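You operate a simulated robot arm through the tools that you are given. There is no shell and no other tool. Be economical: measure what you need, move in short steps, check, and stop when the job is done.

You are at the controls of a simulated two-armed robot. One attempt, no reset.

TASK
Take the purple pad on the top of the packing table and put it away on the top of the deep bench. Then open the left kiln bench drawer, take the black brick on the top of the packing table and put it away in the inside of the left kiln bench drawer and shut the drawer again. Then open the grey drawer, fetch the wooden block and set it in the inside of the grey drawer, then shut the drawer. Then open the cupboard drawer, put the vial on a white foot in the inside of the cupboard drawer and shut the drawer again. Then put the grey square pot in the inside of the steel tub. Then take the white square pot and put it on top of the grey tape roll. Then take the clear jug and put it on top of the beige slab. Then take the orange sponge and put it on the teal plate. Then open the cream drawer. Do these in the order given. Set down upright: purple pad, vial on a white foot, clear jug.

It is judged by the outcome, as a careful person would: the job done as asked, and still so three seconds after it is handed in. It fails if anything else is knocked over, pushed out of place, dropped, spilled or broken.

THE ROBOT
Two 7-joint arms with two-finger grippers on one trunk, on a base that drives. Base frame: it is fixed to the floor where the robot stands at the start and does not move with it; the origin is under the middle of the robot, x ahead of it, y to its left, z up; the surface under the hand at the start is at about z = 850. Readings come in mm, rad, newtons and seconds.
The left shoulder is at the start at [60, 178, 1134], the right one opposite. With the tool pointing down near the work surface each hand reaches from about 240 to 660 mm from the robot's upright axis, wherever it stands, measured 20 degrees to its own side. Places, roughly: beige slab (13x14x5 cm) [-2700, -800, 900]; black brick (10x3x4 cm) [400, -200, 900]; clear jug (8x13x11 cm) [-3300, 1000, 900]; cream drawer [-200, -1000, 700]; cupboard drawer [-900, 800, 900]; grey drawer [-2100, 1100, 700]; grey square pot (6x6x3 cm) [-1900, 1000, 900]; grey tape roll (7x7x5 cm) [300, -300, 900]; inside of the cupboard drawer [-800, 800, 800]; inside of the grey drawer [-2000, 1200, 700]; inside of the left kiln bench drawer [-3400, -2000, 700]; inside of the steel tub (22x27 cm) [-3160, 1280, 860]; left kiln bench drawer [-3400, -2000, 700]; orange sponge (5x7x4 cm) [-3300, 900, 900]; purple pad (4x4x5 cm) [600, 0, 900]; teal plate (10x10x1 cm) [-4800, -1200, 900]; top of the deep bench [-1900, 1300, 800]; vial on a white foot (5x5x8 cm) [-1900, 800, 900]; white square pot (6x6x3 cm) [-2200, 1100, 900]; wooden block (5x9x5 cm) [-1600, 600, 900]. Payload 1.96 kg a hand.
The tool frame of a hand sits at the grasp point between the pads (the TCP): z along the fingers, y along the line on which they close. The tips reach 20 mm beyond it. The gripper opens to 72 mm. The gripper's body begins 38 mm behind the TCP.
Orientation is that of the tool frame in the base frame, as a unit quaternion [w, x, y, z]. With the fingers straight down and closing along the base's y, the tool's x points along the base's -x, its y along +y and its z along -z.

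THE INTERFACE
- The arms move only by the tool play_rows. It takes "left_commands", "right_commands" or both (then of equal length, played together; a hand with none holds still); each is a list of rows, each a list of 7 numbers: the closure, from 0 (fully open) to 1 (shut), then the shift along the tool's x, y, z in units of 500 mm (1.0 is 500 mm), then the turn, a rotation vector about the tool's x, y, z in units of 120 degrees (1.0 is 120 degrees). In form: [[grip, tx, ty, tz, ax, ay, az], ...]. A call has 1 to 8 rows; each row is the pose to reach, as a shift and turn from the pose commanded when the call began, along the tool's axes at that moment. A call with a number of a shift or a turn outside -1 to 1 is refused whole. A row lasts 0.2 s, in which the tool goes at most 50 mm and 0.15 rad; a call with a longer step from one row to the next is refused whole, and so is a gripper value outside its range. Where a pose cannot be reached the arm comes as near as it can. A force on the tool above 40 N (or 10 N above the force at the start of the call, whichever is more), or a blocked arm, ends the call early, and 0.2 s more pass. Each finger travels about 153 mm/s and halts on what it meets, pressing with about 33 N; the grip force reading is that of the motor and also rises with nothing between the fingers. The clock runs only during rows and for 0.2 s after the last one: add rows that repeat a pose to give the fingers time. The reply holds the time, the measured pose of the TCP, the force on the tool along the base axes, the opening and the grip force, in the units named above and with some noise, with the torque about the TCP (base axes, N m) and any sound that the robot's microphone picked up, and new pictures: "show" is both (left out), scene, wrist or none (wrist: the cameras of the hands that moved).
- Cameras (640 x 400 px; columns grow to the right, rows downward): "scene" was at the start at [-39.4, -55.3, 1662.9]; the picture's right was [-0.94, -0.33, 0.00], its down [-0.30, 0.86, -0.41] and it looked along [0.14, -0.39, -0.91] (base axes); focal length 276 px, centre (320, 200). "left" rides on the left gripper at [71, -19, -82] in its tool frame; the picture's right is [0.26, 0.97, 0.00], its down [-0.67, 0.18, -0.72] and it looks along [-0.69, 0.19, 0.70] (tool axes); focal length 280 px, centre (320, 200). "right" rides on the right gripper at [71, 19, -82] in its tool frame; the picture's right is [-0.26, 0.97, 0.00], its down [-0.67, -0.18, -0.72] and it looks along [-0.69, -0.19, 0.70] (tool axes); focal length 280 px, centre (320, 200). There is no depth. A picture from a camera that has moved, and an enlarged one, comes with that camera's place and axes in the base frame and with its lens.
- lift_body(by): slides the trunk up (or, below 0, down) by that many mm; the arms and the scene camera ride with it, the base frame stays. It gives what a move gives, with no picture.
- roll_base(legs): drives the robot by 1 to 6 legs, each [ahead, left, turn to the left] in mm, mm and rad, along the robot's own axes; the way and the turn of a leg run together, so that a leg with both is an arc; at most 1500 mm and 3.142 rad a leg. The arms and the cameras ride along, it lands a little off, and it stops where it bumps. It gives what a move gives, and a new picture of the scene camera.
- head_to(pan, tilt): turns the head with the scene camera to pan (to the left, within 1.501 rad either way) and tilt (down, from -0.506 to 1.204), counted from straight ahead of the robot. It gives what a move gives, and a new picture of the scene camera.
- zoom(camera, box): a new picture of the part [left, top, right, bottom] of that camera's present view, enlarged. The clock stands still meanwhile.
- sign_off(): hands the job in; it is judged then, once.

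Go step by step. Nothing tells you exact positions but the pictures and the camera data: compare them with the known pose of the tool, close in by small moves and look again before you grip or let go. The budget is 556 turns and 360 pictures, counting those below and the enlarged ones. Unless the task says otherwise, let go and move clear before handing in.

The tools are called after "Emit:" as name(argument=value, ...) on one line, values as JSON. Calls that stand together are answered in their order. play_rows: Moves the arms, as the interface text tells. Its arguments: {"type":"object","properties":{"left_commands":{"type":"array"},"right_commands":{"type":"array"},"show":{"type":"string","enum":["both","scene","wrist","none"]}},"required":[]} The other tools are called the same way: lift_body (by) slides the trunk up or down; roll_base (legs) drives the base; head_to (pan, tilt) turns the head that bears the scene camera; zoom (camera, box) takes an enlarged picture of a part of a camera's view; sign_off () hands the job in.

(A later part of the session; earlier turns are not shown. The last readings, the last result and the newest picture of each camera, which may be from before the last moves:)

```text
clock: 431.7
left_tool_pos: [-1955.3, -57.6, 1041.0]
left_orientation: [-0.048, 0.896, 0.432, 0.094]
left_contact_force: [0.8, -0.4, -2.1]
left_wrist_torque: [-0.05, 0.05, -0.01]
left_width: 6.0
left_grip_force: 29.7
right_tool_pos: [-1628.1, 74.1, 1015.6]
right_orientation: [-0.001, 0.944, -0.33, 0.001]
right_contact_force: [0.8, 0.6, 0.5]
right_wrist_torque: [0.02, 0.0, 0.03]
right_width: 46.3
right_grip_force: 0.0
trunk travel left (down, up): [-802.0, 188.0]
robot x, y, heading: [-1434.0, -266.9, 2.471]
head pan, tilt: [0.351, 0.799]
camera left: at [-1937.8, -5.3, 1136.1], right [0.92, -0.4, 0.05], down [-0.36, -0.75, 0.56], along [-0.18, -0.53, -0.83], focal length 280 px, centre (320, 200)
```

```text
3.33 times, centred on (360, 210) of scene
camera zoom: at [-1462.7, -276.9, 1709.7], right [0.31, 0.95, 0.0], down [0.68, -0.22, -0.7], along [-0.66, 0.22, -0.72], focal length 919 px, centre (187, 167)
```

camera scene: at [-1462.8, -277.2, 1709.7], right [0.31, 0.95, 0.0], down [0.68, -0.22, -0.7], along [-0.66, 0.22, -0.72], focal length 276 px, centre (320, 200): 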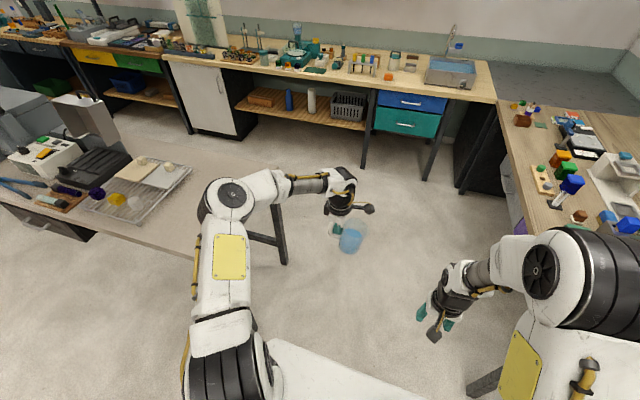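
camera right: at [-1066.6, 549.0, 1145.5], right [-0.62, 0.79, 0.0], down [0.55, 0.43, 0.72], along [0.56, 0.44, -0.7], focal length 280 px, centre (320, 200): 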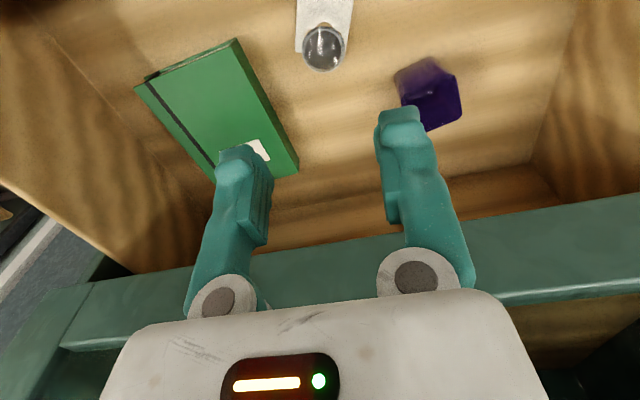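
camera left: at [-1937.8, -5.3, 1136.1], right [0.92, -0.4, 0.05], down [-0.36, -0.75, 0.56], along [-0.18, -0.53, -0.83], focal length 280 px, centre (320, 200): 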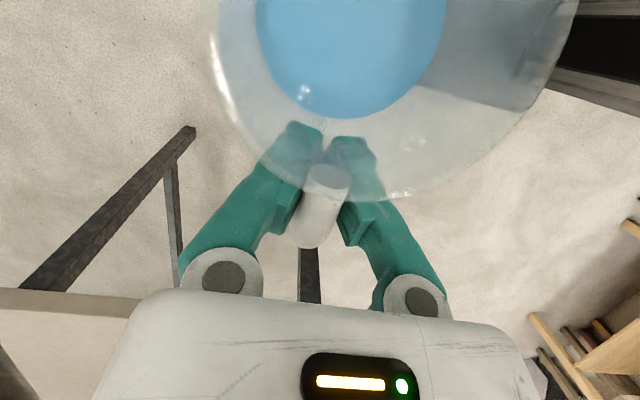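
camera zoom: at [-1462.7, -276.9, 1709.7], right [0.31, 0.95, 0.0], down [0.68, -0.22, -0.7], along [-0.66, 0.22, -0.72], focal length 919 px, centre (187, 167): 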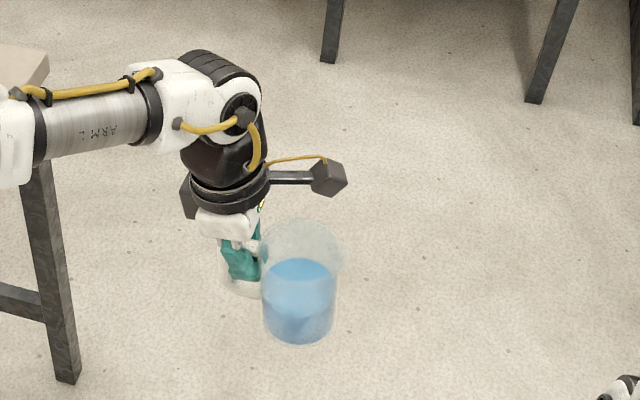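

Upright again. I roll along to the slab.

Emit:
roll_base(legs=[[0, 525, 0.033], [0, 500, 0]])

Emit:
head_to(pan=0.2, tilt=0.8)

```text
clock: 437.3
left_tool_pos: [-2576.5, -900.7, 1040.6]
left_orientation: [-0.051, 0.886, 0.452, 0.092]
left_contact_force: [0.0, 0.1, -1.6]
left_wrist_torque: [-0.05, 0.03, 0.01]
left_width: 6.0
left_grip_force: 29.0
right_tool_pos: [-2256.0, -755.1, 1017.4]
right_orientation: [0.0, 0.95, -0.311, 0.001]
right_contact_force: [-0.5, 0.1, 1.1]
right_wrist_torque: [-0.01, 0.0, 0.0]
right_width: 46.1
right_grip_force: 0.0
trunk travel left (down, up): [-802.0, 188.0]
robot x, y, heading: [-2047.3, -1086.1, 2.514]
head pan, tilt: [0.351, 0.799]
camera scene: at [-2075.3, -1099.7, 1709.7], right [0.27, 0.96, 0.0], down [0.69, -0.2, -0.7], along [-0.67, 0.19, -0.72], focal length 276 px, centre (320, 200)
```

scene: 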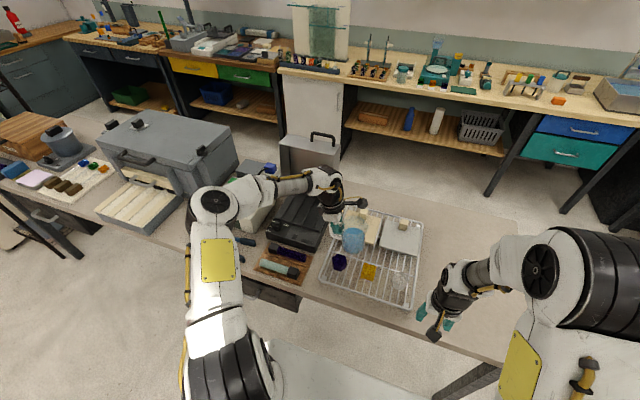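

```text
clock: 438.0
left_tool_pos: [-2576.9, -900.6, 1040.6]
left_orientation: [-0.05, 0.886, 0.451, 0.094]
left_contact_force: [-0.1, -0.4, -2.0]
left_wrist_torque: [-0.08, 0.04, -0.02]
left_width: 6.2
left_grip_force: 29.2
right_tool_pos: [-2255.1, -755.9, 1015.7]
right_orientation: [-0.001, 0.951, -0.31, 0.001]
right_contact_force: [-0.5, 0.1, -0.5]
right_wrist_torque: [0.01, -0.02, -0.01]
right_width: 46.2
right_grip_force: 0.1
trunk travel left (down, up): [-802.0, 188.0]
robot x, y, heading: [-2045.8, -1086.6, 2.516]
head pan, tilt: [0.201, 0.799]
camera scene: at [-2071.8, -1089.2, 1709.7], right [0.41, 0.91, 0.0], down [0.65, -0.3, -0.7], along [-0.63, 0.29, -0.72], focal length 276 px, centre (320, 200)
```

scene: 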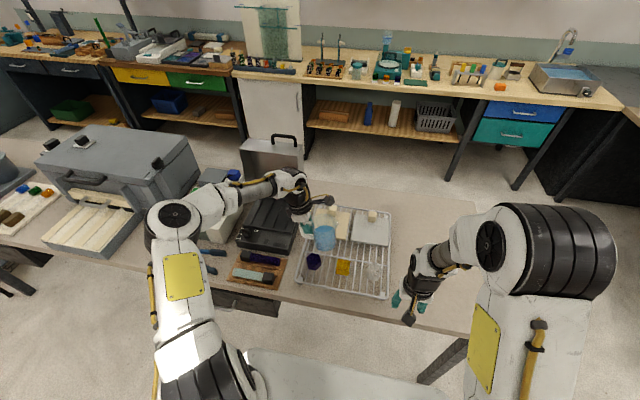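

Emit:
zoom(camera="scene", box=[280, 180, 420, 310])

```text
3.08 times, centred on (350, 245) of scene
camera zoom: at [-2071.8, -1089.2, 1709.7], right [0.41, 0.91, 0.0], down [0.65, -0.3, -0.7], along [-0.63, 0.29, -0.72], focal length 848 px, centre (228, 62)
```

zoom: 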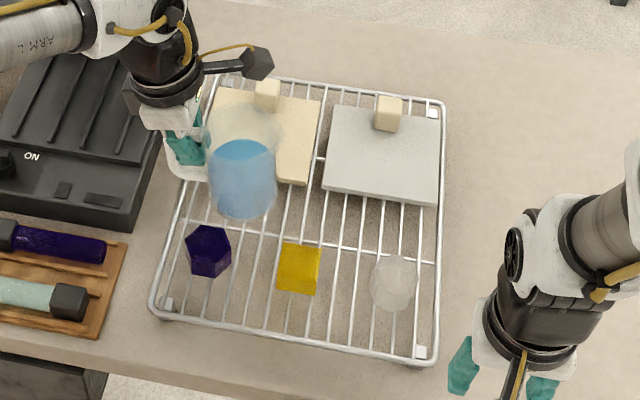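

The beige slab (with a knob at its back) has its free area centred near u=1677, v=-2208. I roll 110 mm closer.

Emit:
roll_base(legs=[[110, 13, -0.01]])

Emit:
zoom(camera="left", box=[0, 0, 640, 400])

Emit:
zoom(camera="scene", box=[280, 200, 420, 340])

```text
clock: 439.2
left_tool_pos: [-2675.2, -840.2, 1041.9]
left_orientation: [-0.05, 0.889, 0.446, 0.094]
left_contact_force: [-0.5, -0.4, -2.1]
left_wrist_torque: [-0.06, 0.09, 0.01]
left_width: 6.0
left_grip_force: 29.6
right_tool_pos: [-2352.1, -696.7, 1015.5]
right_orientation: [0.0, 0.949, -0.315, 0.001]
right_contact_force: [-0.3, 0.5, 0.1]
right_wrist_torque: [0.03, 0.01, 0.02]
right_width: 46.1
right_grip_force: 0.0
trunk travel left (down, up): [-802.0, 188.0]
robot x, y, heading: [-2144.1, -1031.8, 2.512]
head pan, tilt: [0.201, 0.799]
camera scene: at [-2170.3, -1031.9, 1709.7], right [0.42, 0.91, 0.0], down [0.65, -0.3, -0.7], along [-0.63, 0.29, -0.72], focal length 276 px, centre (320, 200)
```

scene: 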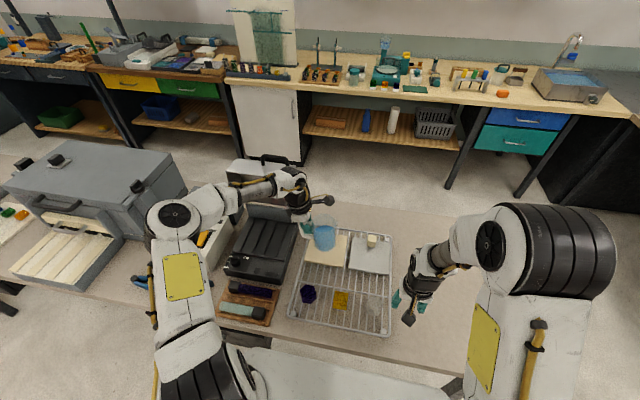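

```text
1.00 times, centred on (320, 200) of left (not enlarged: the box is as wide or as high as the picture)
camera zoom: at [-2658.4, -787.0, 1136.4], right [0.93, -0.37, 0.05], down [-0.33, -0.76, 0.56], along [-0.17, -0.53, -0.83], focal length 280 px, centre (320, 200)
```

zoom: 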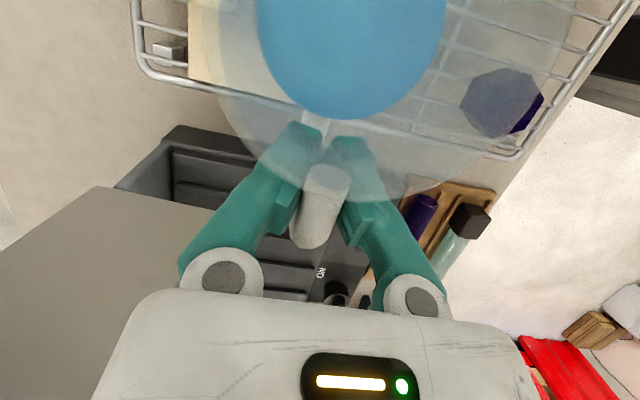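

```text
2.86 times, centred on (350, 270) of scene
camera zoom: at [-2170.3, -1031.9, 1709.7], right [0.42, 0.91, 0.0], down [0.65, -0.3, -0.7], along [-0.63, 0.29, -0.72], focal length 788 px, centre (234, 0)
```

zoom: 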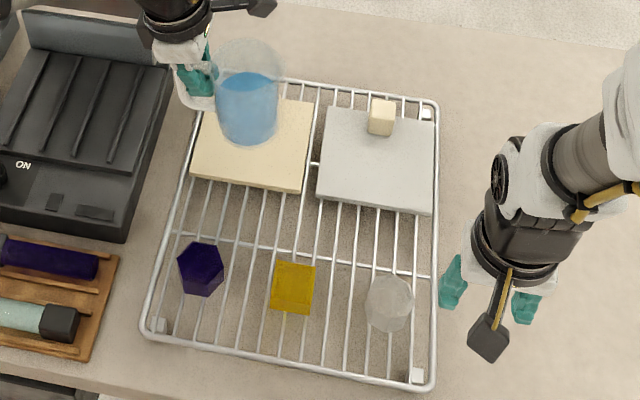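

The jug hangs upright now. I move 30 mm further in, then down 50 mm and look.

Emit:
play_rows(left_commands=[[1, 0, -0.03, 0, 0, 0, 0], [1, 0, -0.062, 0, 0, 0, 0], [1, -0.006, -0.062, 0.027, 0, 0, 0], [1, -0.012, -0.062, 0.054, 0, 0, 0], [1, -0.0175, -0.062, 0.08, 0, 0, 0], [1, -0.021, -0.062, 0.098, 0, 0, 0], [1, -0.021, -0.062, 0.098, 0, 0, 0]], show="wrist")

Emit:
zoom(camera="scene", box=[280, 200, 380, 300])

```text
clock: 440.8
left_tool_pos: [-2700.5, -822.2, 989.7]
left_orientation: [-0.05, 0.889, 0.446, 0.093]
left_contact_force: [0.4, -0.7, -0.4]
left_wrist_torque: [-0.02, 0.02, -0.04]
left_width: 6.1
left_grip_force: 29.8
right_tool_pos: [-2352.4, -696.5, 1015.5]
right_orientation: [0.0, 0.949, -0.315, 0.001]
right_contact_force: [0.0, 0.9, 0.2]
right_wrist_torque: [0.0, -0.02, 0.01]
right_width: 46.1
right_grip_force: 0.0
trunk travel left (down, up): [-802.0, 188.0]
robot x, y, heading: [-2147.9, -1031.2, 2.509]
head pan, tilt: [0.201, 0.799]
camera left: at [-2684.6, -768.5, 1085.9], right [0.93, -0.37, 0.05], down [-0.33, -0.76, 0.56], along [-0.17, -0.53, -0.83], focal length 280 px, centre (320, 200)
```

left: 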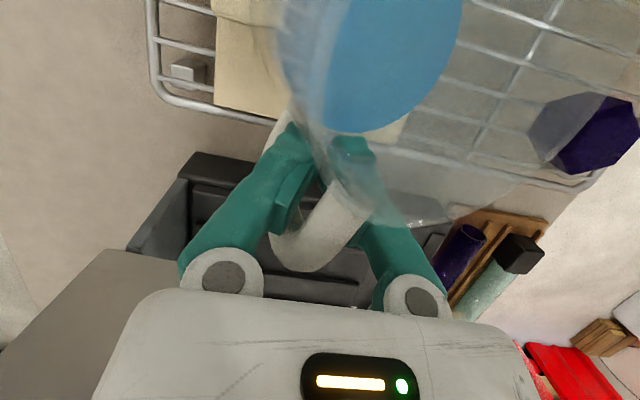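

```text
4.00 times, centred on (330, 250) of scene
camera zoom: at [-2170.5, -1031.7, 1709.7], right [0.42, 0.91, 0.0], down [0.65, -0.3, -0.7], along [-0.63, 0.29, -0.72], focal length 1103 px, centre (280, 0)
```

zoom: 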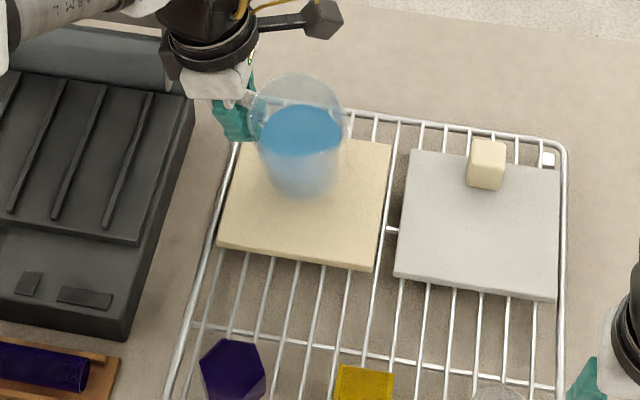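

The jug seems to have touched something (weight is off the hand). I look with the right wrist camera from the side.

Emit:
zoom(camera="right", box=[0, 0, 640, 400])

```text
1.00 times, centred on (320, 200) of right (not enlarged: the box is as wide or as high as the picture)
camera zoom: at [-2306.1, -755.4, 1097.6], right [-0.79, -0.62, 0.0], down [-0.43, 0.55, 0.71], along [-0.44, 0.56, -0.7], focal length 280 px, centre (320, 200)
```

zoom: 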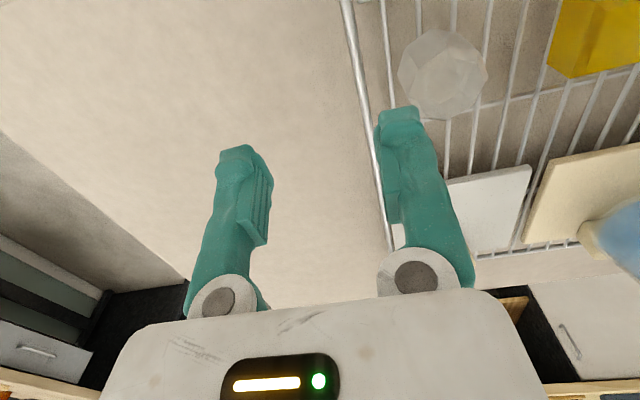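

Emit:
zoom(camera="right", box=[500, 130, 640, 290])

```text
2.50 times, centred on (570, 210) of right
camera zoom: at [-2306.1, -755.4, 1097.6], right [-0.79, -0.62, 0.0], down [-0.43, 0.55, 0.71], along [-0.44, 0.56, -0.7], focal length 701 px, centre (-305, 175)
```

zoom: 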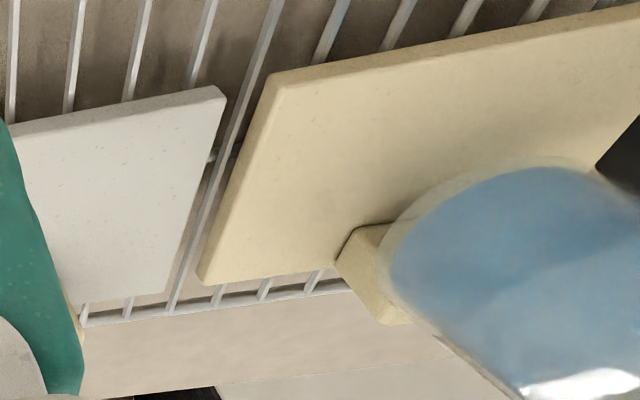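

The jug touches the slab's knob. I lift 35 mm, draw back 20 mm and check its attitude again.

Emit:
play_rows(left_commands=[[1, 0.003, 0.0, -0.014, 0, 0, 0], [1, 0.006, 0.0, -0.028, 0, 0, 0], [1, 0.01, 0.0, -0.048, 0, 0, 0], [1, 0.015, 0.0, -0.069, 0, 0, 0], [1, 0.015, 0.02, -0.069, 0, 0, 0], [1, 0.015, 0.04, -0.069, 0, 0, 0], [1, 0.015, 0.04, -0.069, 0, 0, 0]], show="wrist")

Emit:
zoom(camera="scene", box=[280, 190, 380, 290])

```text
clock: 442.4
left_tool_pos: [-2681.6, -832.2, 1024.7]
left_orientation: [-0.05, 0.889, 0.446, 0.093]
left_contact_force: [-0.5, 0.0, -2.4]
left_wrist_torque: [-0.01, 0.04, 0.02]
left_width: 6.0
left_grip_force: 29.6
right_tool_pos: [-2352.0, -697.0, 1015.9]
right_orientation: [0.0, 0.949, -0.314, 0.001]
right_contact_force: [-0.1, 0.0, 1.3]
right_wrist_torque: [0.01, 0.01, 0.03]
right_width: 46.1
right_grip_force: 0.0
trunk travel left (down, up): [-802.0, 188.0]
robot x, y, heading: [-2143.2, -1029.5, 2.506]
head pan, tilt: [0.201, 0.799]
camera left: at [-2666.8, -780.0, 1120.5], right [0.93, -0.37, 0.05], down [-0.33, -0.76, 0.56], along [-0.17, -0.53, -0.83], focal length 280 px, centre (320, 200)
```

left: 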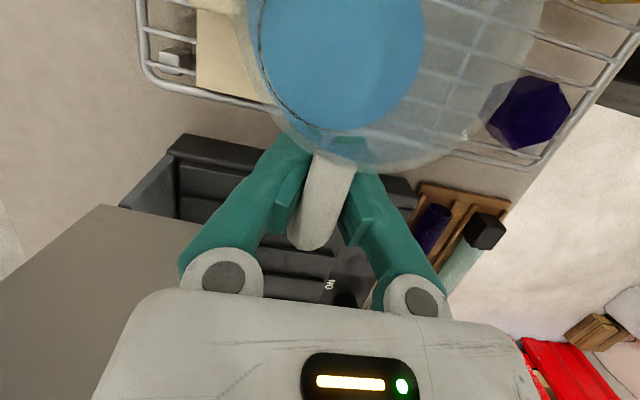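

```text
4.00 times, centred on (330, 240) of scene
camera zoom: at [-2171.1, -1031.2, 1709.7], right [0.42, 0.91, 0.0], down [0.65, -0.3, -0.7], along [-0.63, 0.29, -0.72], focal length 1103 px, centre (280, 40)
```

zoom: 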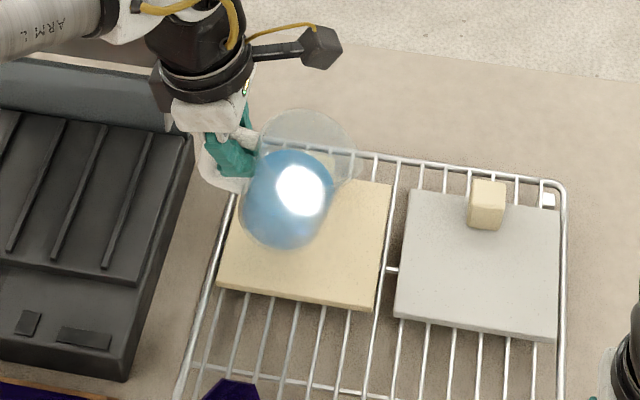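

I level it again by turning the hand 8°.

Emit:
play_rows(left_commands=[[1, 0, -0.004, 0, 0, 0.017, 0], [1, 0, -0.008, 0, 0, 0.034, 0], [1, 0, -0.012, 0, 0, 0.05, 0], [1, 0, -0.014, 0, 0, 0.067, 0], [1, 0, -0.014, 0, 0, 0.067, 0]], show="none")

Emit:
zoom(camera="scene", box=[280, 190, 380, 290])

Emit:
zoom(camera="right", box=[480, 130, 640, 330])

```text
clock: 443.6
left_tool_pos: [-2687.6, -829.0, 1027.1]
left_orientation: [-0.081, 0.88, 0.441, 0.156]
left_contact_force: [-0.1, -0.6, -1.9]
left_wrist_torque: [-0.04, 0.04, 0.0]
left_width: 6.3
left_grip_force: 29.6
right_tool_pos: [-2350.3, -695.8, 1016.0]
right_orientation: [0.0, 0.949, -0.315, 0.001]
right_contact_force: [0.5, -0.9, -0.1]
right_wrist_torque: [0.03, 0.02, 0.02]
right_width: 45.8
right_grip_force: 0.0
trunk travel left (down, up): [-802.0, 188.0]
robot x, y, heading: [-2148.1, -1029.1, 2.508]
head pan, tilt: [0.201, 0.799]
```

```text
4.00 times, centred on (330, 240) of scene
camera zoom: at [-2170.8, -1031.4, 1709.7], right [0.42, 0.91, 0.0], down [0.65, -0.3, -0.7], along [-0.63, 0.29, -0.72], focal length 1103 px, centre (280, 40)
```

zoom: 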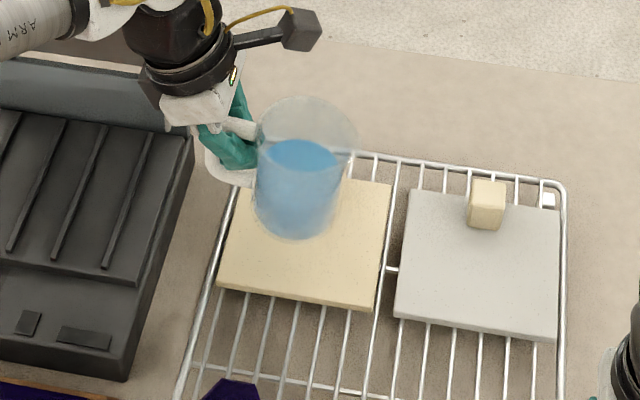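

```text
2.00 times, centred on (560, 230) of right
camera zoom: at [-2306.3, -755.1, 1097.5], right [-0.79, -0.62, 0.0], down [-0.43, 0.55, 0.71], along [-0.44, 0.56, -0.7], focal length 561 px, centre (-160, 140)
```

zoom: 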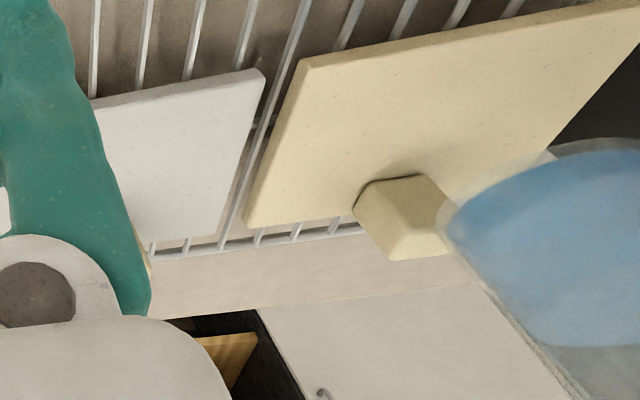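

Upright, with its base about 35 mm in front of the knob. Lower straight down.

Emit:
play_rows(left_commands=[[1, -0.007, 0, 0.019, 0, 0, 0], [1, -0.014, 0, 0.0376, 0, 0, 0], [1, -0.0208, 0, 0.0563, 0, 0, 0], [1, -0.0208, 0, 0.0563, 0, 0, 0]], show="none")

Emit:
zoom(camera="scene", box=[280, 190, 380, 290])

```text
clock: 444.6
left_tool_pos: [-2689.3, -827.3, 993.2]
left_orientation: [-0.08, 0.88, 0.442, 0.155]
left_contact_force: [-0.2, 0.0, -1.6]
left_wrist_torque: [-0.04, 0.1, 0.03]
left_width: 6.0
left_grip_force: 29.8
right_tool_pos: [-2351.7, -697.0, 1016.2]
right_orientation: [-0.001, 0.949, -0.315, 0.001]
right_contact_force: [-0.3, -0.7, -1.2]
right_wrist_torque: [0.0, -0.01, 0.0]
right_width: 46.1
right_grip_force: 0.1
trunk travel left (down, up): [-802.0, 188.0]
robot x, y, heading: [-2144.7, -1034.1, 2.504]
head pan, tilt: [0.201, 0.799]
```

```text
4.00 times, centred on (330, 240) of scene
camera zoom: at [-2170.8, -1031.6, 1709.7], right [0.42, 0.91, 0.0], down [0.65, -0.3, -0.7], along [-0.63, 0.29, -0.72], focal length 1103 px, centre (280, 40)
```

zoom: 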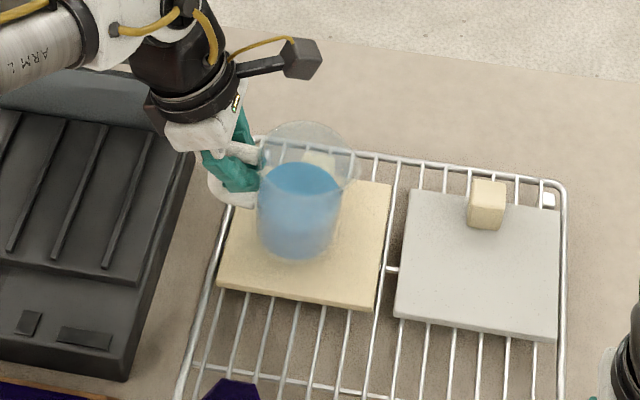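

Emit:
play_rows(left_commands=[[1, -0.003, 0, 0.0075, 0, 0, 0], [1, -0.006, 0, 0.015, 0, 0, 0], [1, -0.0083, 0, 0.0225, 0, 0, 0], [1, -0.011, 0, 0.03, 0, 0, 0], [1, -0.011, 0, 0.03, 0, 0, 0]], show="none")

Emit:
zoom(camera="scene", box=[280, 190, 380, 290])

```text
clock: 445.8
left_tool_pos: [-2689.2, -827.9, 979.6]
left_orientation: [-0.081, 0.88, 0.442, 0.154]
left_contact_force: [0.4, -0.2, -2.3]
left_wrist_torque: [-0.06, 0.06, 0.02]
left_width: 5.9
left_grip_force: 29.7
right_tool_pos: [-2351.8, -696.3, 1016.5]
right_orientation: [-0.001, 0.949, -0.315, 0.001]
right_contact_force: [0.8, -0.5, -0.4]
right_wrist_torque: [0.02, 0.02, -0.01]
right_width: 45.9
right_grip_force: 0.1
trunk travel left (down, up): [-802.0, 188.0]
robot x, y, heading: [-2145.8, -1029.8, 2.505]
head pan, tilt: [0.201, 0.799]
```

```text
4.00 times, centred on (330, 240) of scene
camera zoom: at [-2170.9, -1031.5, 1709.7], right [0.42, 0.91, 0.0], down [0.65, -0.3, -0.7], along [-0.63, 0.29, -0.72], focal length 1103 px, centre (280, 40)
```

zoom: 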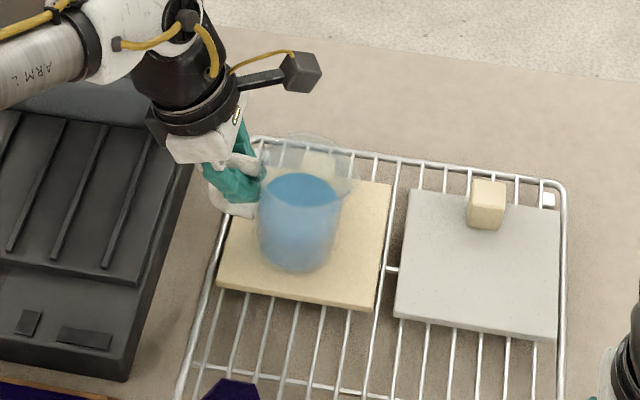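

Emit:
play_rows(left_commands=[[1, -0.002, 0, 0.0056, 0, 0, 0], [1, -0.004, 0, 0.011, 0, 0, 0], [1, -0.006, 0, 0.017, 0, 0, 0], [1, -0.006, 0, 0.017, 0, 0, 0]], show="none")

```text
clock: 446.8
left_tool_pos: [-2690.3, -828.9, 970.8]
left_orientation: [-0.081, 0.88, 0.442, 0.155]
left_contact_force: [0.9, -0.7, 0.2]
left_wrist_torque: [-0.03, 0.0, 0.02]
left_width: 0.2
left_grip_force: 30.0
right_tool_pos: [-2351.3, -696.9, 1015.6]
right_orientation: [-0.001, 0.949, -0.315, 0.001]
right_contact_force: [0.9, 0.1, 0.4]
right_wrist_torque: [0.02, 0.01, -0.02]
right_width: 46.1
right_grip_force: 0.0
trunk travel left (down, up): [-802.0, 188.0]
robot x, y, heading: [-2145.4, -1030.5, 2.506]
head pan, tilt: [0.201, 0.799]
```

Emit:
zoom(camera="scene", box=[280, 190, 380, 290])

Emit:
zoom(camera="left", box=[0, 0, 640, 400])

```text
4.00 times, centred on (330, 240) of scene
camera zoom: at [-2170.6, -1031.7, 1709.7], right [0.42, 0.91, 0.0], down [0.65, -0.3, -0.7], along [-0.63, 0.29, -0.72], focal length 1103 px, centre (280, 40)
```

zoom: 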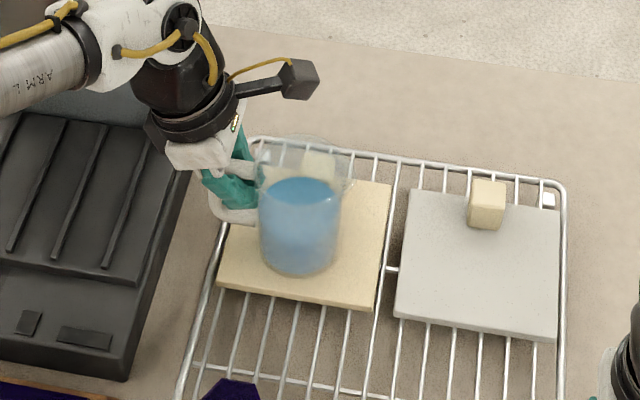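

```text
1.00 times, centred on (320, 200) of left (not enlarged: the box is as wide or as high as the picture)
camera zoom: at [-2681.8, -787.7, 1072.6], right [0.92, -0.38, 0.09], down [-0.38, -0.82, 0.44], along [-0.1, -0.44, -0.89], focal length 280 px, centre (320, 200)
```

zoom: 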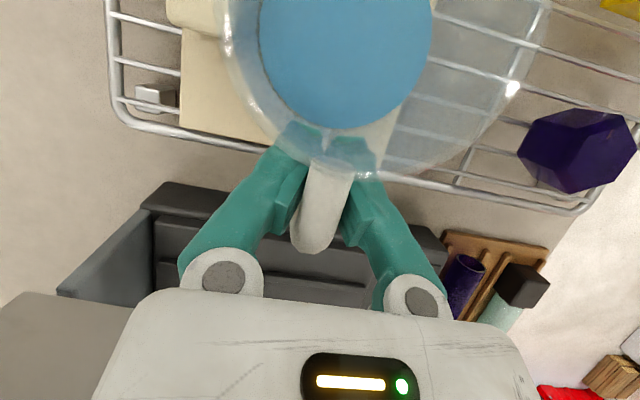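

The jug stands on the slab; its handle rests loosely on the closed fingers. I lower 4 mm more to free it, then open.

Emit:
play_rows(left_commands=[[1, -0.0014, 0, 0.004, 0, 0, 0], [1, -0.003, 0, 0.008, 0, 0, 0], [0.9, -0.003, 0, 0.008, 0, 0, 0], [0.8, -0.003, 0, 0.008, 0, 0, 0], [0.8, -0.003, 0, 0.008, 0, 0, 0]], show="wrist")

Emit:
zoom(camera="scene", box=[280, 190, 380, 290])

```text
clock: 448.0
left_tool_pos: [-2690.5, -827.6, 967.0]
left_orientation: [-0.08, 0.88, 0.442, 0.155]
left_contact_force: [-0.2, 0.1, -0.3]
left_wrist_torque: [0.03, -0.04, -0.03]
left_width: 14.5
left_grip_force: 0.0
right_tool_pos: [-2350.4, -696.4, 1015.7]
right_orientation: [0.0, 0.949, -0.315, 0.001]
right_contact_force: [0.4, 0.1, 0.0]
right_wrist_torque: [0.0, -0.01, -0.01]
right_width: 45.7
right_grip_force: 0.0
trunk travel left (down, up): [-802.0, 188.0]
robot x, y, heading: [-2147.9, -1028.0, 2.504]
head pan, tilt: [0.201, 0.799]
camera left: at [-2681.9, -787.1, 1069.0], right [0.92, -0.38, 0.09], down [-0.38, -0.82, 0.44], along [-0.1, -0.44, -0.89], focal length 280 px, centre (320, 200)
```

left: 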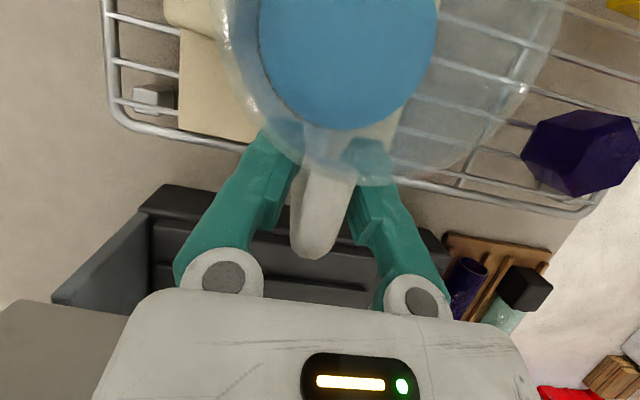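

```text
4.00 times, centred on (330, 240) of scene
camera zoom: at [-2170.6, -1031.6, 1709.7], right [0.42, 0.91, 0.0], down [0.65, -0.3, -0.7], along [-0.63, 0.29, -0.72], focal length 1103 px, centre (280, 40)
```

zoom: 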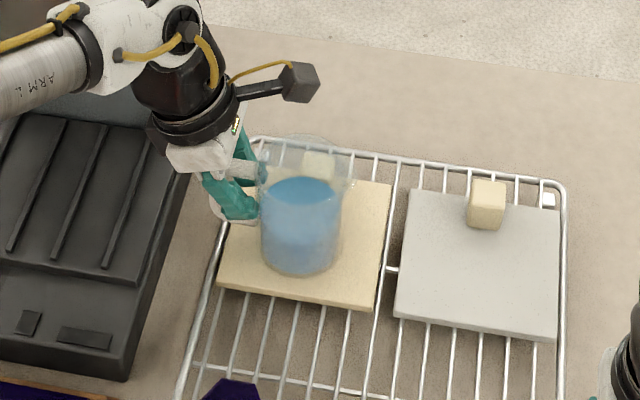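

The jug sits flat on the slab. Open fully and withdraw along the tool axis.

Emit:
play_rows(left_commands=[[0.5, 0, 0, 0, 0, 0, 0], [0, 0, 0, 0, 0, 0, 0], [0, 0, 0, 0, 0, 0, 0], [0, 0, 0, -0.03, 0, 0, 0], [0, 0, 0, -0.08, 0, 0, 0], [0, 0, 0, -0.16, 0, 0, 0], [0, 0, 0, -0.25, 0, 0, 0]], show="wrist")

Emit:
zoom(camera="scene", box=[280, 190, 380, 290])

```text
clock: 449.6
left_tool_pos: [-2713.4, -863.7, 1084.8]
left_orientation: [-0.081, 0.879, 0.442, 0.156]
left_contact_force: [0.9, 0.8, -0.2]
left_wrist_torque: [-0.02, -0.01, 0.0]
left_width: 72.3
left_grip_force: 0.1
right_tool_pos: [-2350.7, -696.4, 1016.2]
right_orientation: [0.0, 0.949, -0.315, 0.001]
right_contact_force: [0.1, 0.4, 0.6]
right_wrist_torque: [-0.02, 0.03, -0.05]
right_width: 46.1
right_grip_force: 0.0
trunk travel left (down, up): [-802.0, 188.0]
robot x, y, heading: [-2148.1, -1026.9, 2.509]
head pan, tilt: [0.201, 0.799]
camera left: at [-2706.6, -821.9, 1186.6], right [0.92, -0.38, 0.09], down [-0.38, -0.82, 0.44], along [-0.1, -0.44, -0.89], focal length 280 px, centre (320, 200)
```

left: 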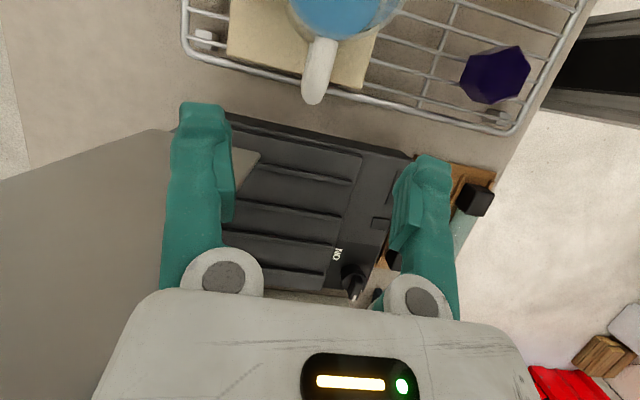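

```text
4.00 times, centred on (330, 240) of scene
camera zoom: at [-2170.0, -1032.4, 1709.6], right [0.42, 0.91, 0.0], down [0.65, -0.3, -0.7], along [-0.63, 0.29, -0.72], focal length 1103 px, centre (280, 40)
```

zoom: 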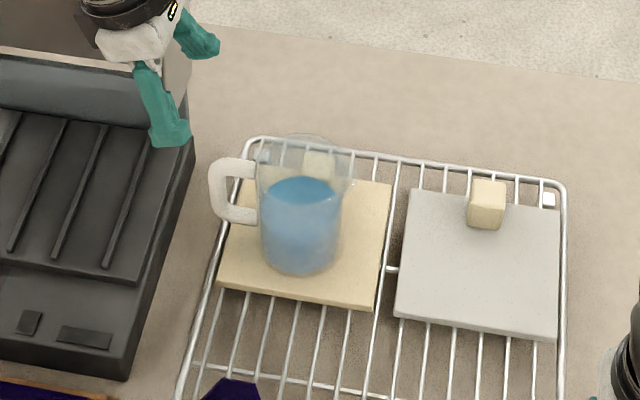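

The jug stands upright on the beige slab. I straighten the left hand and drive round to the sponge.

Emit:
play_rows(left_commands=[[0, 0, 0, 0, 0, -0.05, 0], [0, 0, 0, 0, 0, -0.1, 0], [0, 0, 0, 0, 0, -0.15, 0], [0, 0, 0, 0, 0, -0.167, 0], [0, 0, 0, 0, 0, -0.167, 0]], show="none")

Emit:
roll_base(legs=[[-420, 0, 0], [0, -980, 0], [1000, 0, 0], [930, 0, 0]])

Emit:
zoom(camera="left", box=[0, 0, 640, 400])

```text
clock: 450.8
left_tool_pos: [-2714.9, -861.8, 1083.8]
left_orientation: [-0.002, 0.893, 0.45, 0.0]
left_contact_force: [-0.8, -0.4, 0.1]
left_wrist_torque: [-0.03, -0.02, 0.0]
left_width: 72.1
left_grip_force: 0.0
right_tool_pos: [-2351.2, -697.4, 1016.1]
right_orientation: [-0.001, 0.949, -0.315, 0.001]
right_contact_force: [0.4, -0.1, 0.1]
right_wrist_torque: [-0.02, -0.04, -0.03]
right_width: 46.2
right_grip_force: 0.1
trunk travel left (down, up): [-802.0, 188.0]
robot x, y, heading: [-2146.8, -1031.2, 2.503]
head pan, tilt: [0.201, 0.799]
```

```text
clock: 467.3
left_tool_pos: [-3358.6, 832.5, 1083.8]
left_orientation: [-0.003, 0.896, 0.445, -0.002]
left_contact_force: [1.4, -0.2, 0.4]
left_wrist_torque: [-0.02, -0.01, -0.01]
left_width: 72.1
left_grip_force: 0.1
right_tool_pos: [-2995.4, 994.3, 1016.3]
right_orientation: [-0.001, 0.948, -0.319, 0.0]
right_contact_force: [0.2, -0.1, -0.3]
right_wrist_torque: [0.02, 0.02, 0.04]
right_width: 45.9
right_grip_force: 0.0
trunk travel left (down, up): [-802.0, 188.0]
robot x, y, heading: [-2793.2, 656.2, 2.494]
head pan, tilt: [0.201, 0.799]
camera scene: at [-2817.2, 657.8, 1709.7], right [0.43, 0.9, 0.0], down [0.65, -0.31, -0.7], along [-0.63, 0.3, -0.72], focal length 276 px, centre (320, 200)
```

scene: 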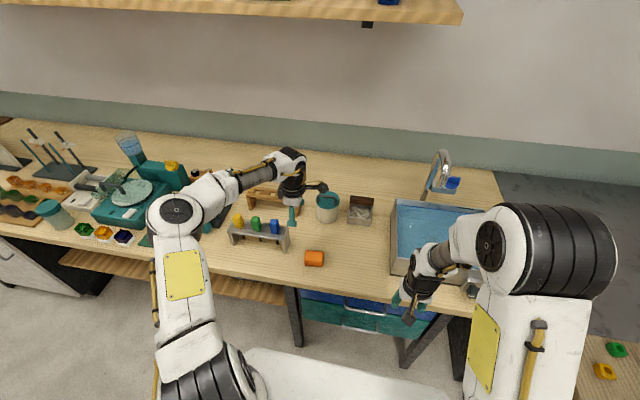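

```text
1.00 times, centred on (320, 200) of left (not enlarged: the box is as wide or as high as the picture)
camera zoom: at [-3332.0, 898.7, 1166.3], right [0.93, -0.37, 0.0], down [-0.26, -0.65, 0.71], along [-0.27, -0.66, -0.7], focal length 280 px, centre (320, 200)
```

zoom: 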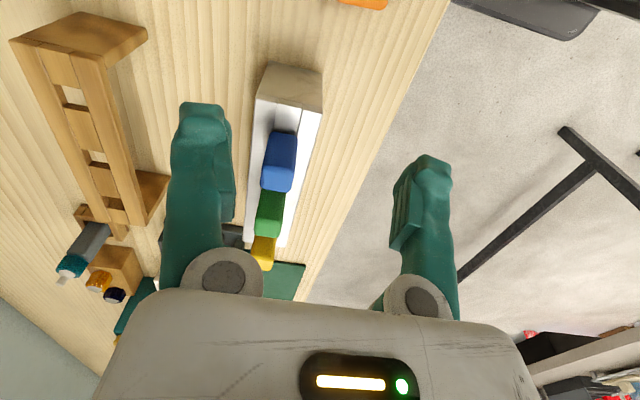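

Emit:
play_rows(left_commands=[[0, 0.06, 0.024, 0, 0, 0, 0], [0, 0.119, 0.047, 0.02, 0, 0, 0], [0, 0.119, 0.047, 0.1, 0, 0, 0], [0, 0.119, 0.047, 0.18, 0, 0, 0], [0, 0.119, 0.047, 0.24, 0, 0, 0], [0, 0.119, 0.047, 0.24, 0, 0, 0]], show="wrist")

```text
clock: 468.7
left_tool_pos: [-3305.3, 863.9, 963.5]
left_orientation: [-0.003, 0.895, 0.446, 0.0]
left_contact_force: [1.0, -0.1, 0.2]
left_wrist_torque: [-0.01, 0.0, 0.01]
left_width: 72.1
left_grip_force: 0.0
right_tool_pos: [-2996.2, 994.3, 1016.1]
right_orientation: [0.0, 0.948, -0.319, 0.001]
right_contact_force: [-0.4, 0.4, 0.0]
right_wrist_torque: [-0.03, 0.02, 0.02]
right_width: 45.8
right_grip_force: 0.0
trunk travel left (down, up): [-802.0, 188.0]
robot x, y, heading: [-2794.5, 658.2, 2.5]
head pan, tilt: [0.201, 0.799]
camera left: at [-3278.1, 931.5, 1046.0], right [0.93, -0.37, 0.0], down [-0.26, -0.65, 0.71], along [-0.27, -0.66, -0.7], focal length 280 px, centre (320, 200)
```

left: 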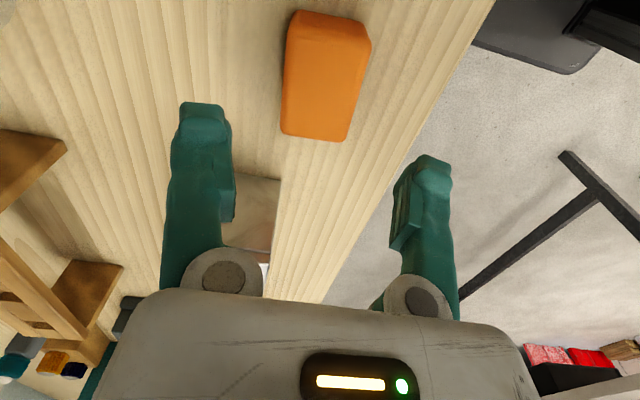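

Emit:
play_rows(left_commands=[[0, 0.013, 0, 0.06, 0, 0, 0], [0, 0.013, 0, 0.12, 0, 0, 0], [0, 0.013, 0, 0.18, 0, 0, 0], [0, 0.013, 0, 0.18, 0, 0, 0], [1, 0.013, 0, 0.18, 0, 0, 0], [1, 0.013, 0, 0.18, 0, 0, 0], [1, 0.013, 0, 0.18, 0, 0, 0]], show="wrist")

```text
clock: 470.3
left_tool_pos: [-3299.8, 872.1, 873.7]
left_orientation: [-0.003, 0.895, 0.446, -0.001]
left_contact_force: [0.0, 0.5, -0.9]
left_wrist_torque: [0.0, 0.02, -0.02]
left_width: 45.6
left_grip_force: 33.0
right_tool_pos: [-2995.0, 995.5, 1015.1]
right_orientation: [-0.001, 0.948, -0.319, 0.001]
right_contact_force: [-0.8, -0.1, 0.0]
right_wrist_torque: [0.01, -0.01, 0.01]
right_width: 46.3
right_grip_force: 0.0
trunk travel left (down, up): [-802.0, 188.0]
robot x, y, heading: [-2794.5, 658.1, 2.498]
head pan, tilt: [0.201, 0.799]
camera left: at [-3273.5, 939.5, 955.6], right [0.93, -0.37, 0.0], down [-0.26, -0.65, 0.71], along [-0.27, -0.66, -0.7], focal length 280 px, centre (320, 200)
```

left: 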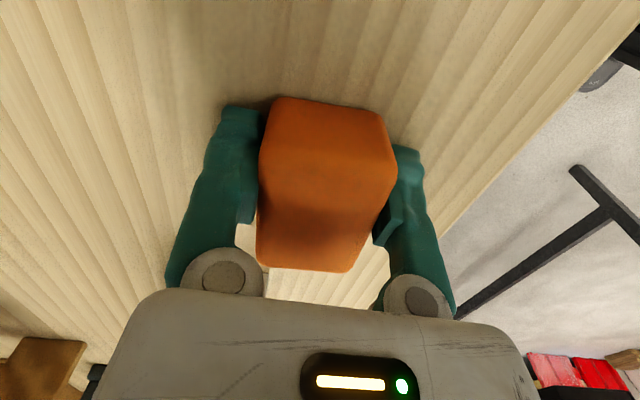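

Gripped. Lift and drive along the far bench toward the teal plate.

Emit:
play_rows(left_commands=[[1, 0, 0, -0.04, 0, 0, 0], [1, 0, 0, -0.13, 0, 0, 0], [1, 0, 0, -0.22, 0, 0, 0], [1, 0, 0, -0.31, 0, 0, 0], [1, 0, 0, -0.38, 0, 0, 0]], show="none")

Emit:
roll_base(legs=[[-250, 0, 0.008], [0, 1280, 0], [0, 1250, 0]])

Emit:
head_to(pan=0.2, tilt=0.6)

```text
clock: 471.5
left_tool_pos: [-3301.9, 870.5, 1061.2]
left_orientation: [-0.002, 0.895, 0.446, 0.001]
left_contact_force: [-0.2, 0.1, 0.6]
left_wrist_torque: [0.0, 0.02, -0.01]
left_width: 44.9
left_grip_force: 33.0
right_tool_pos: [-2994.5, 994.4, 1015.7]
right_orientation: [-0.001, 0.948, -0.319, 0.001]
right_contact_force: [0.7, 0.4, -0.4]
right_wrist_torque: [0.03, 0.03, -0.02]
right_width: 46.2
right_grip_force: 0.1
trunk travel left (down, up): [-802.0, 188.0]
robot x, y, heading: [-2790.1, 656.6, 2.494]
head pan, tilt: [0.201, 0.799]
```

```text
clock: 485.1
left_tool_pos: [-4628.9, -1203.6, 1061.9]
left_orientation: [-0.002, 0.904, 0.427, -0.001]
left_contact_force: [0.4, -1.2, -1.4]
left_wrist_torque: [-0.03, -0.01, -0.01]
left_width: 43.9
left_grip_force: 33.0
right_tool_pos: [-4317.4, -1093.2, 1017.0]
right_orientation: [-0.001, 0.941, -0.339, 0.002]
right_contact_force: [-0.1, -0.1, -0.3]
right_wrist_torque: [0.01, 0.02, 0.02]
right_width: 46.1
right_grip_force: 0.0
trunk travel left (down, up): [-802.0, 188.0]
robot x, y, heading: [-4126.2, -1436.4, 2.454]
head pan, tilt: [0.201, 0.799]
camera scene: at [-4152.7, -1437.0, 1709.7], right [0.47, 0.88, 0.0], down [0.63, -0.33, -0.7], along [-0.62, 0.33, -0.72], focal length 276 px, centre (320, 200)
```

scene: 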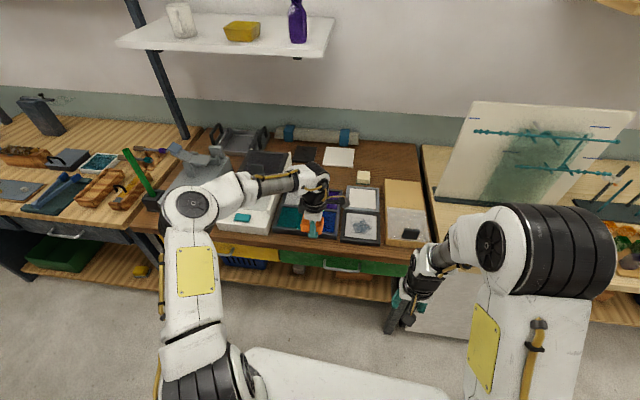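

```text
clock: 485.8
left_tool_pos: [-4627.0, -1204.6, 1062.3]
left_orientation: [-0.002, 0.904, 0.427, 0.0]
left_contact_force: [0.3, -0.4, -0.2]
left_wrist_torque: [-0.01, 0.01, -0.01]
left_width: 44.0
left_grip_force: 33.3
right_tool_pos: [-4316.4, -1093.6, 1015.8]
right_orientation: [-0.001, 0.941, -0.338, 0.001]
right_contact_force: [0.0, 0.2, 0.5]
right_wrist_torque: [0.0, -0.02, 0.0]
right_width: 45.8
right_grip_force: 0.1
trunk travel left (down, up): [-802.0, 188.0]
robot x, y, heading: [-4130.0, -1434.9, 2.456]
head pan, tilt: [0.201, 0.6]
camera scene: at [-4159.7, -1433.7, 1726.5], right [0.47, 0.88, 0.0], down [0.5, -0.26, -0.82], along [-0.73, 0.38, -0.57], focal length 276 px, centre (320, 200)
```

scene: 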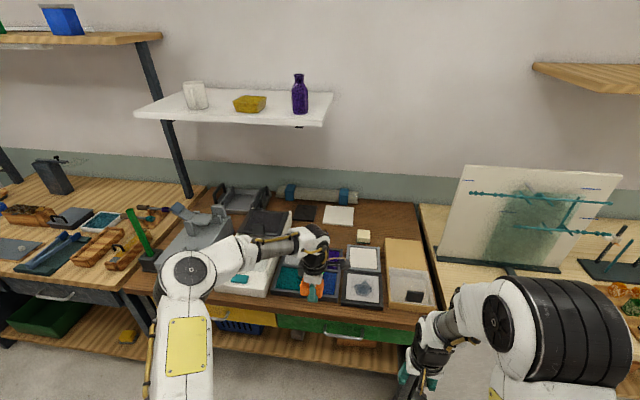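

Emit:
zoom(camera="scene", box=[200, 210, 440, 330])

Emit:
zoom(camera="left", box=[0, 0, 640, 400])

```text
2.67 times, centred on (320, 270) of scene
camera zoom: at [-4159.7, -1433.7, 1726.5], right [0.47, 0.88, 0.0], down [0.5, -0.26, -0.82], along [-0.73, 0.38, -0.57], focal length 735 px, centre (320, 13)
```

zoom: 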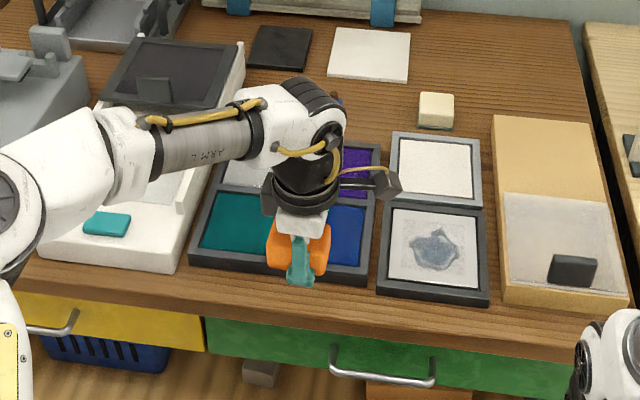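

```text
1.00 times, centred on (320, 200) of left (not enlarged: the box is as wide or as high as the picture)
camera zoom: at [-4597.6, -1138.7, 1144.4], right [0.91, -0.41, 0.0], down [-0.29, -0.64, 0.71], along [-0.3, -0.65, -0.7], focal length 280 px, centre (320, 200)
```

zoom: 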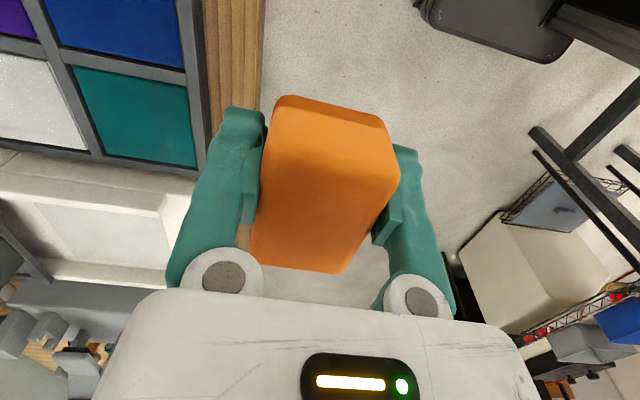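

The teal plate is the teal tile centred at about [-4846, -1207]. I square up and roll so that the hand comes above it.

Emit:
roll_base(legs=[[0, 0, 0.05], [182, 106, 0]])

Emit:
zoom(camera="left", box=[0, 0, 640, 400])

```text
clock: 487.9
left_tool_pos: [-4850.3, -1206.8, 1061.4]
left_orientation: [-0.003, 0.893, 0.45, 0.0]
left_contact_force: [0.5, 0.1, -0.9]
left_wrist_torque: [-0.01, -0.01, -0.02]
left_width: 43.8
left_grip_force: 33.0
right_tool_pos: [-4545.4, -1079.2, 1015.2]
right_orientation: [0.0, 0.95, -0.314, 0.001]
right_contact_force: [0.4, -1.1, -0.2]
right_wrist_torque: [0.0, 0.02, 0.02]
right_width: 46.1
right_grip_force: 0.2
trunk travel left (down, up): [-802.0, 188.0]
robot x, y, heading: [-4340.2, -1415.8, 2.509]
head pan, tilt: [0.201, 0.6]
camera scene: at [-4370.4, -1411.2, 1726.6], right [0.42, 0.91, 0.0], down [0.51, -0.24, -0.83], along [-0.75, 0.35, -0.56], focal length 276 px, centre (320, 200)
```

scene: 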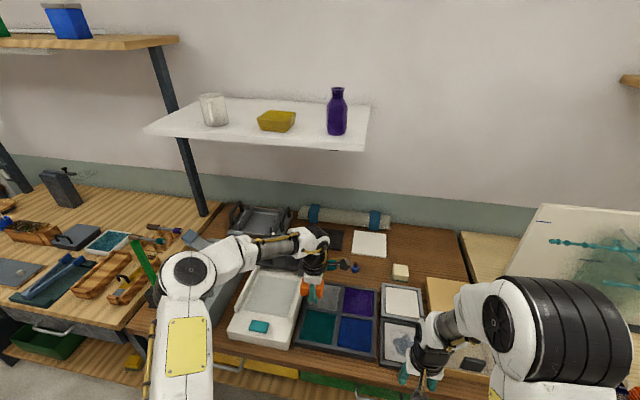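

```text
1.00 times, centred on (320, 200) of left (not enlarged: the box is as wide or as high as the picture)
camera zoom: at [-4823.6, -1139.8, 1144.6], right [0.93, -0.36, 0.0], down [-0.25, -0.65, 0.71], along [-0.26, -0.66, -0.7], focal length 280 px, centre (320, 200)
```

zoom: 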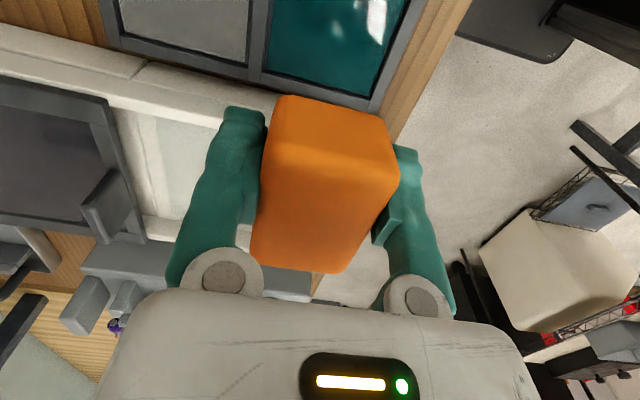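

Nearly above the tile's centre; I shift 13 mm toward me and descend.

Emit:
play_rows(left_commands=[[1, 0.008, 0.026, 0.05, 0, 0, 0], [1, 0.008, 0.026, 0.13, 0, 0, 0], [1, 0.008, 0.026, 0.21, 0, 0, 0], [1, 0.008, 0.026, 0.28, 0, 0, 0], [1, 0.008, 0.026, 0.31, 0, 0, 0], [1, 0.008, 0.026, 0.31, 0, 0, 0]], show="wrist")

```text
clock: 489.3
left_tool_pos: [-4834.5, -1211.6, 903.6]
left_orientation: [-0.002, 0.893, 0.45, -0.001]
left_contact_force: [-0.2, -0.4, -1.2]
left_wrist_torque: [-0.02, 0.0, -0.03]
left_width: 44.1
left_grip_force: 32.6
right_tool_pos: [-4544.5, -1079.8, 1016.4]
right_orientation: [-0.001, 0.949, -0.314, 0.001]
right_contact_force: [-0.1, -0.4, 0.6]
right_wrist_torque: [0.01, -0.02, 0.01]
right_width: 46.1
right_grip_force: 0.0
trunk travel left (down, up): [-802.0, 188.0]
robot x, y, heading: [-4337.4, -1415.3, 2.502]
head pan, tilt: [0.201, 0.6]
camera left: at [-4809.2, -1143.8, 986.6], right [0.93, -0.36, 0.0], down [-0.25, -0.65, 0.71], along [-0.26, -0.66, -0.7], focal length 280 px, centre (320, 200)
```

left: 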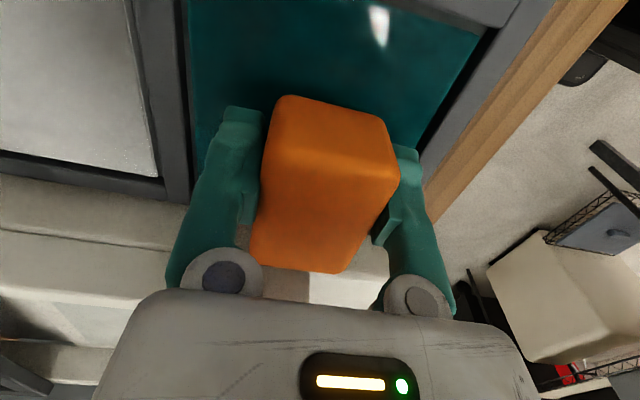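

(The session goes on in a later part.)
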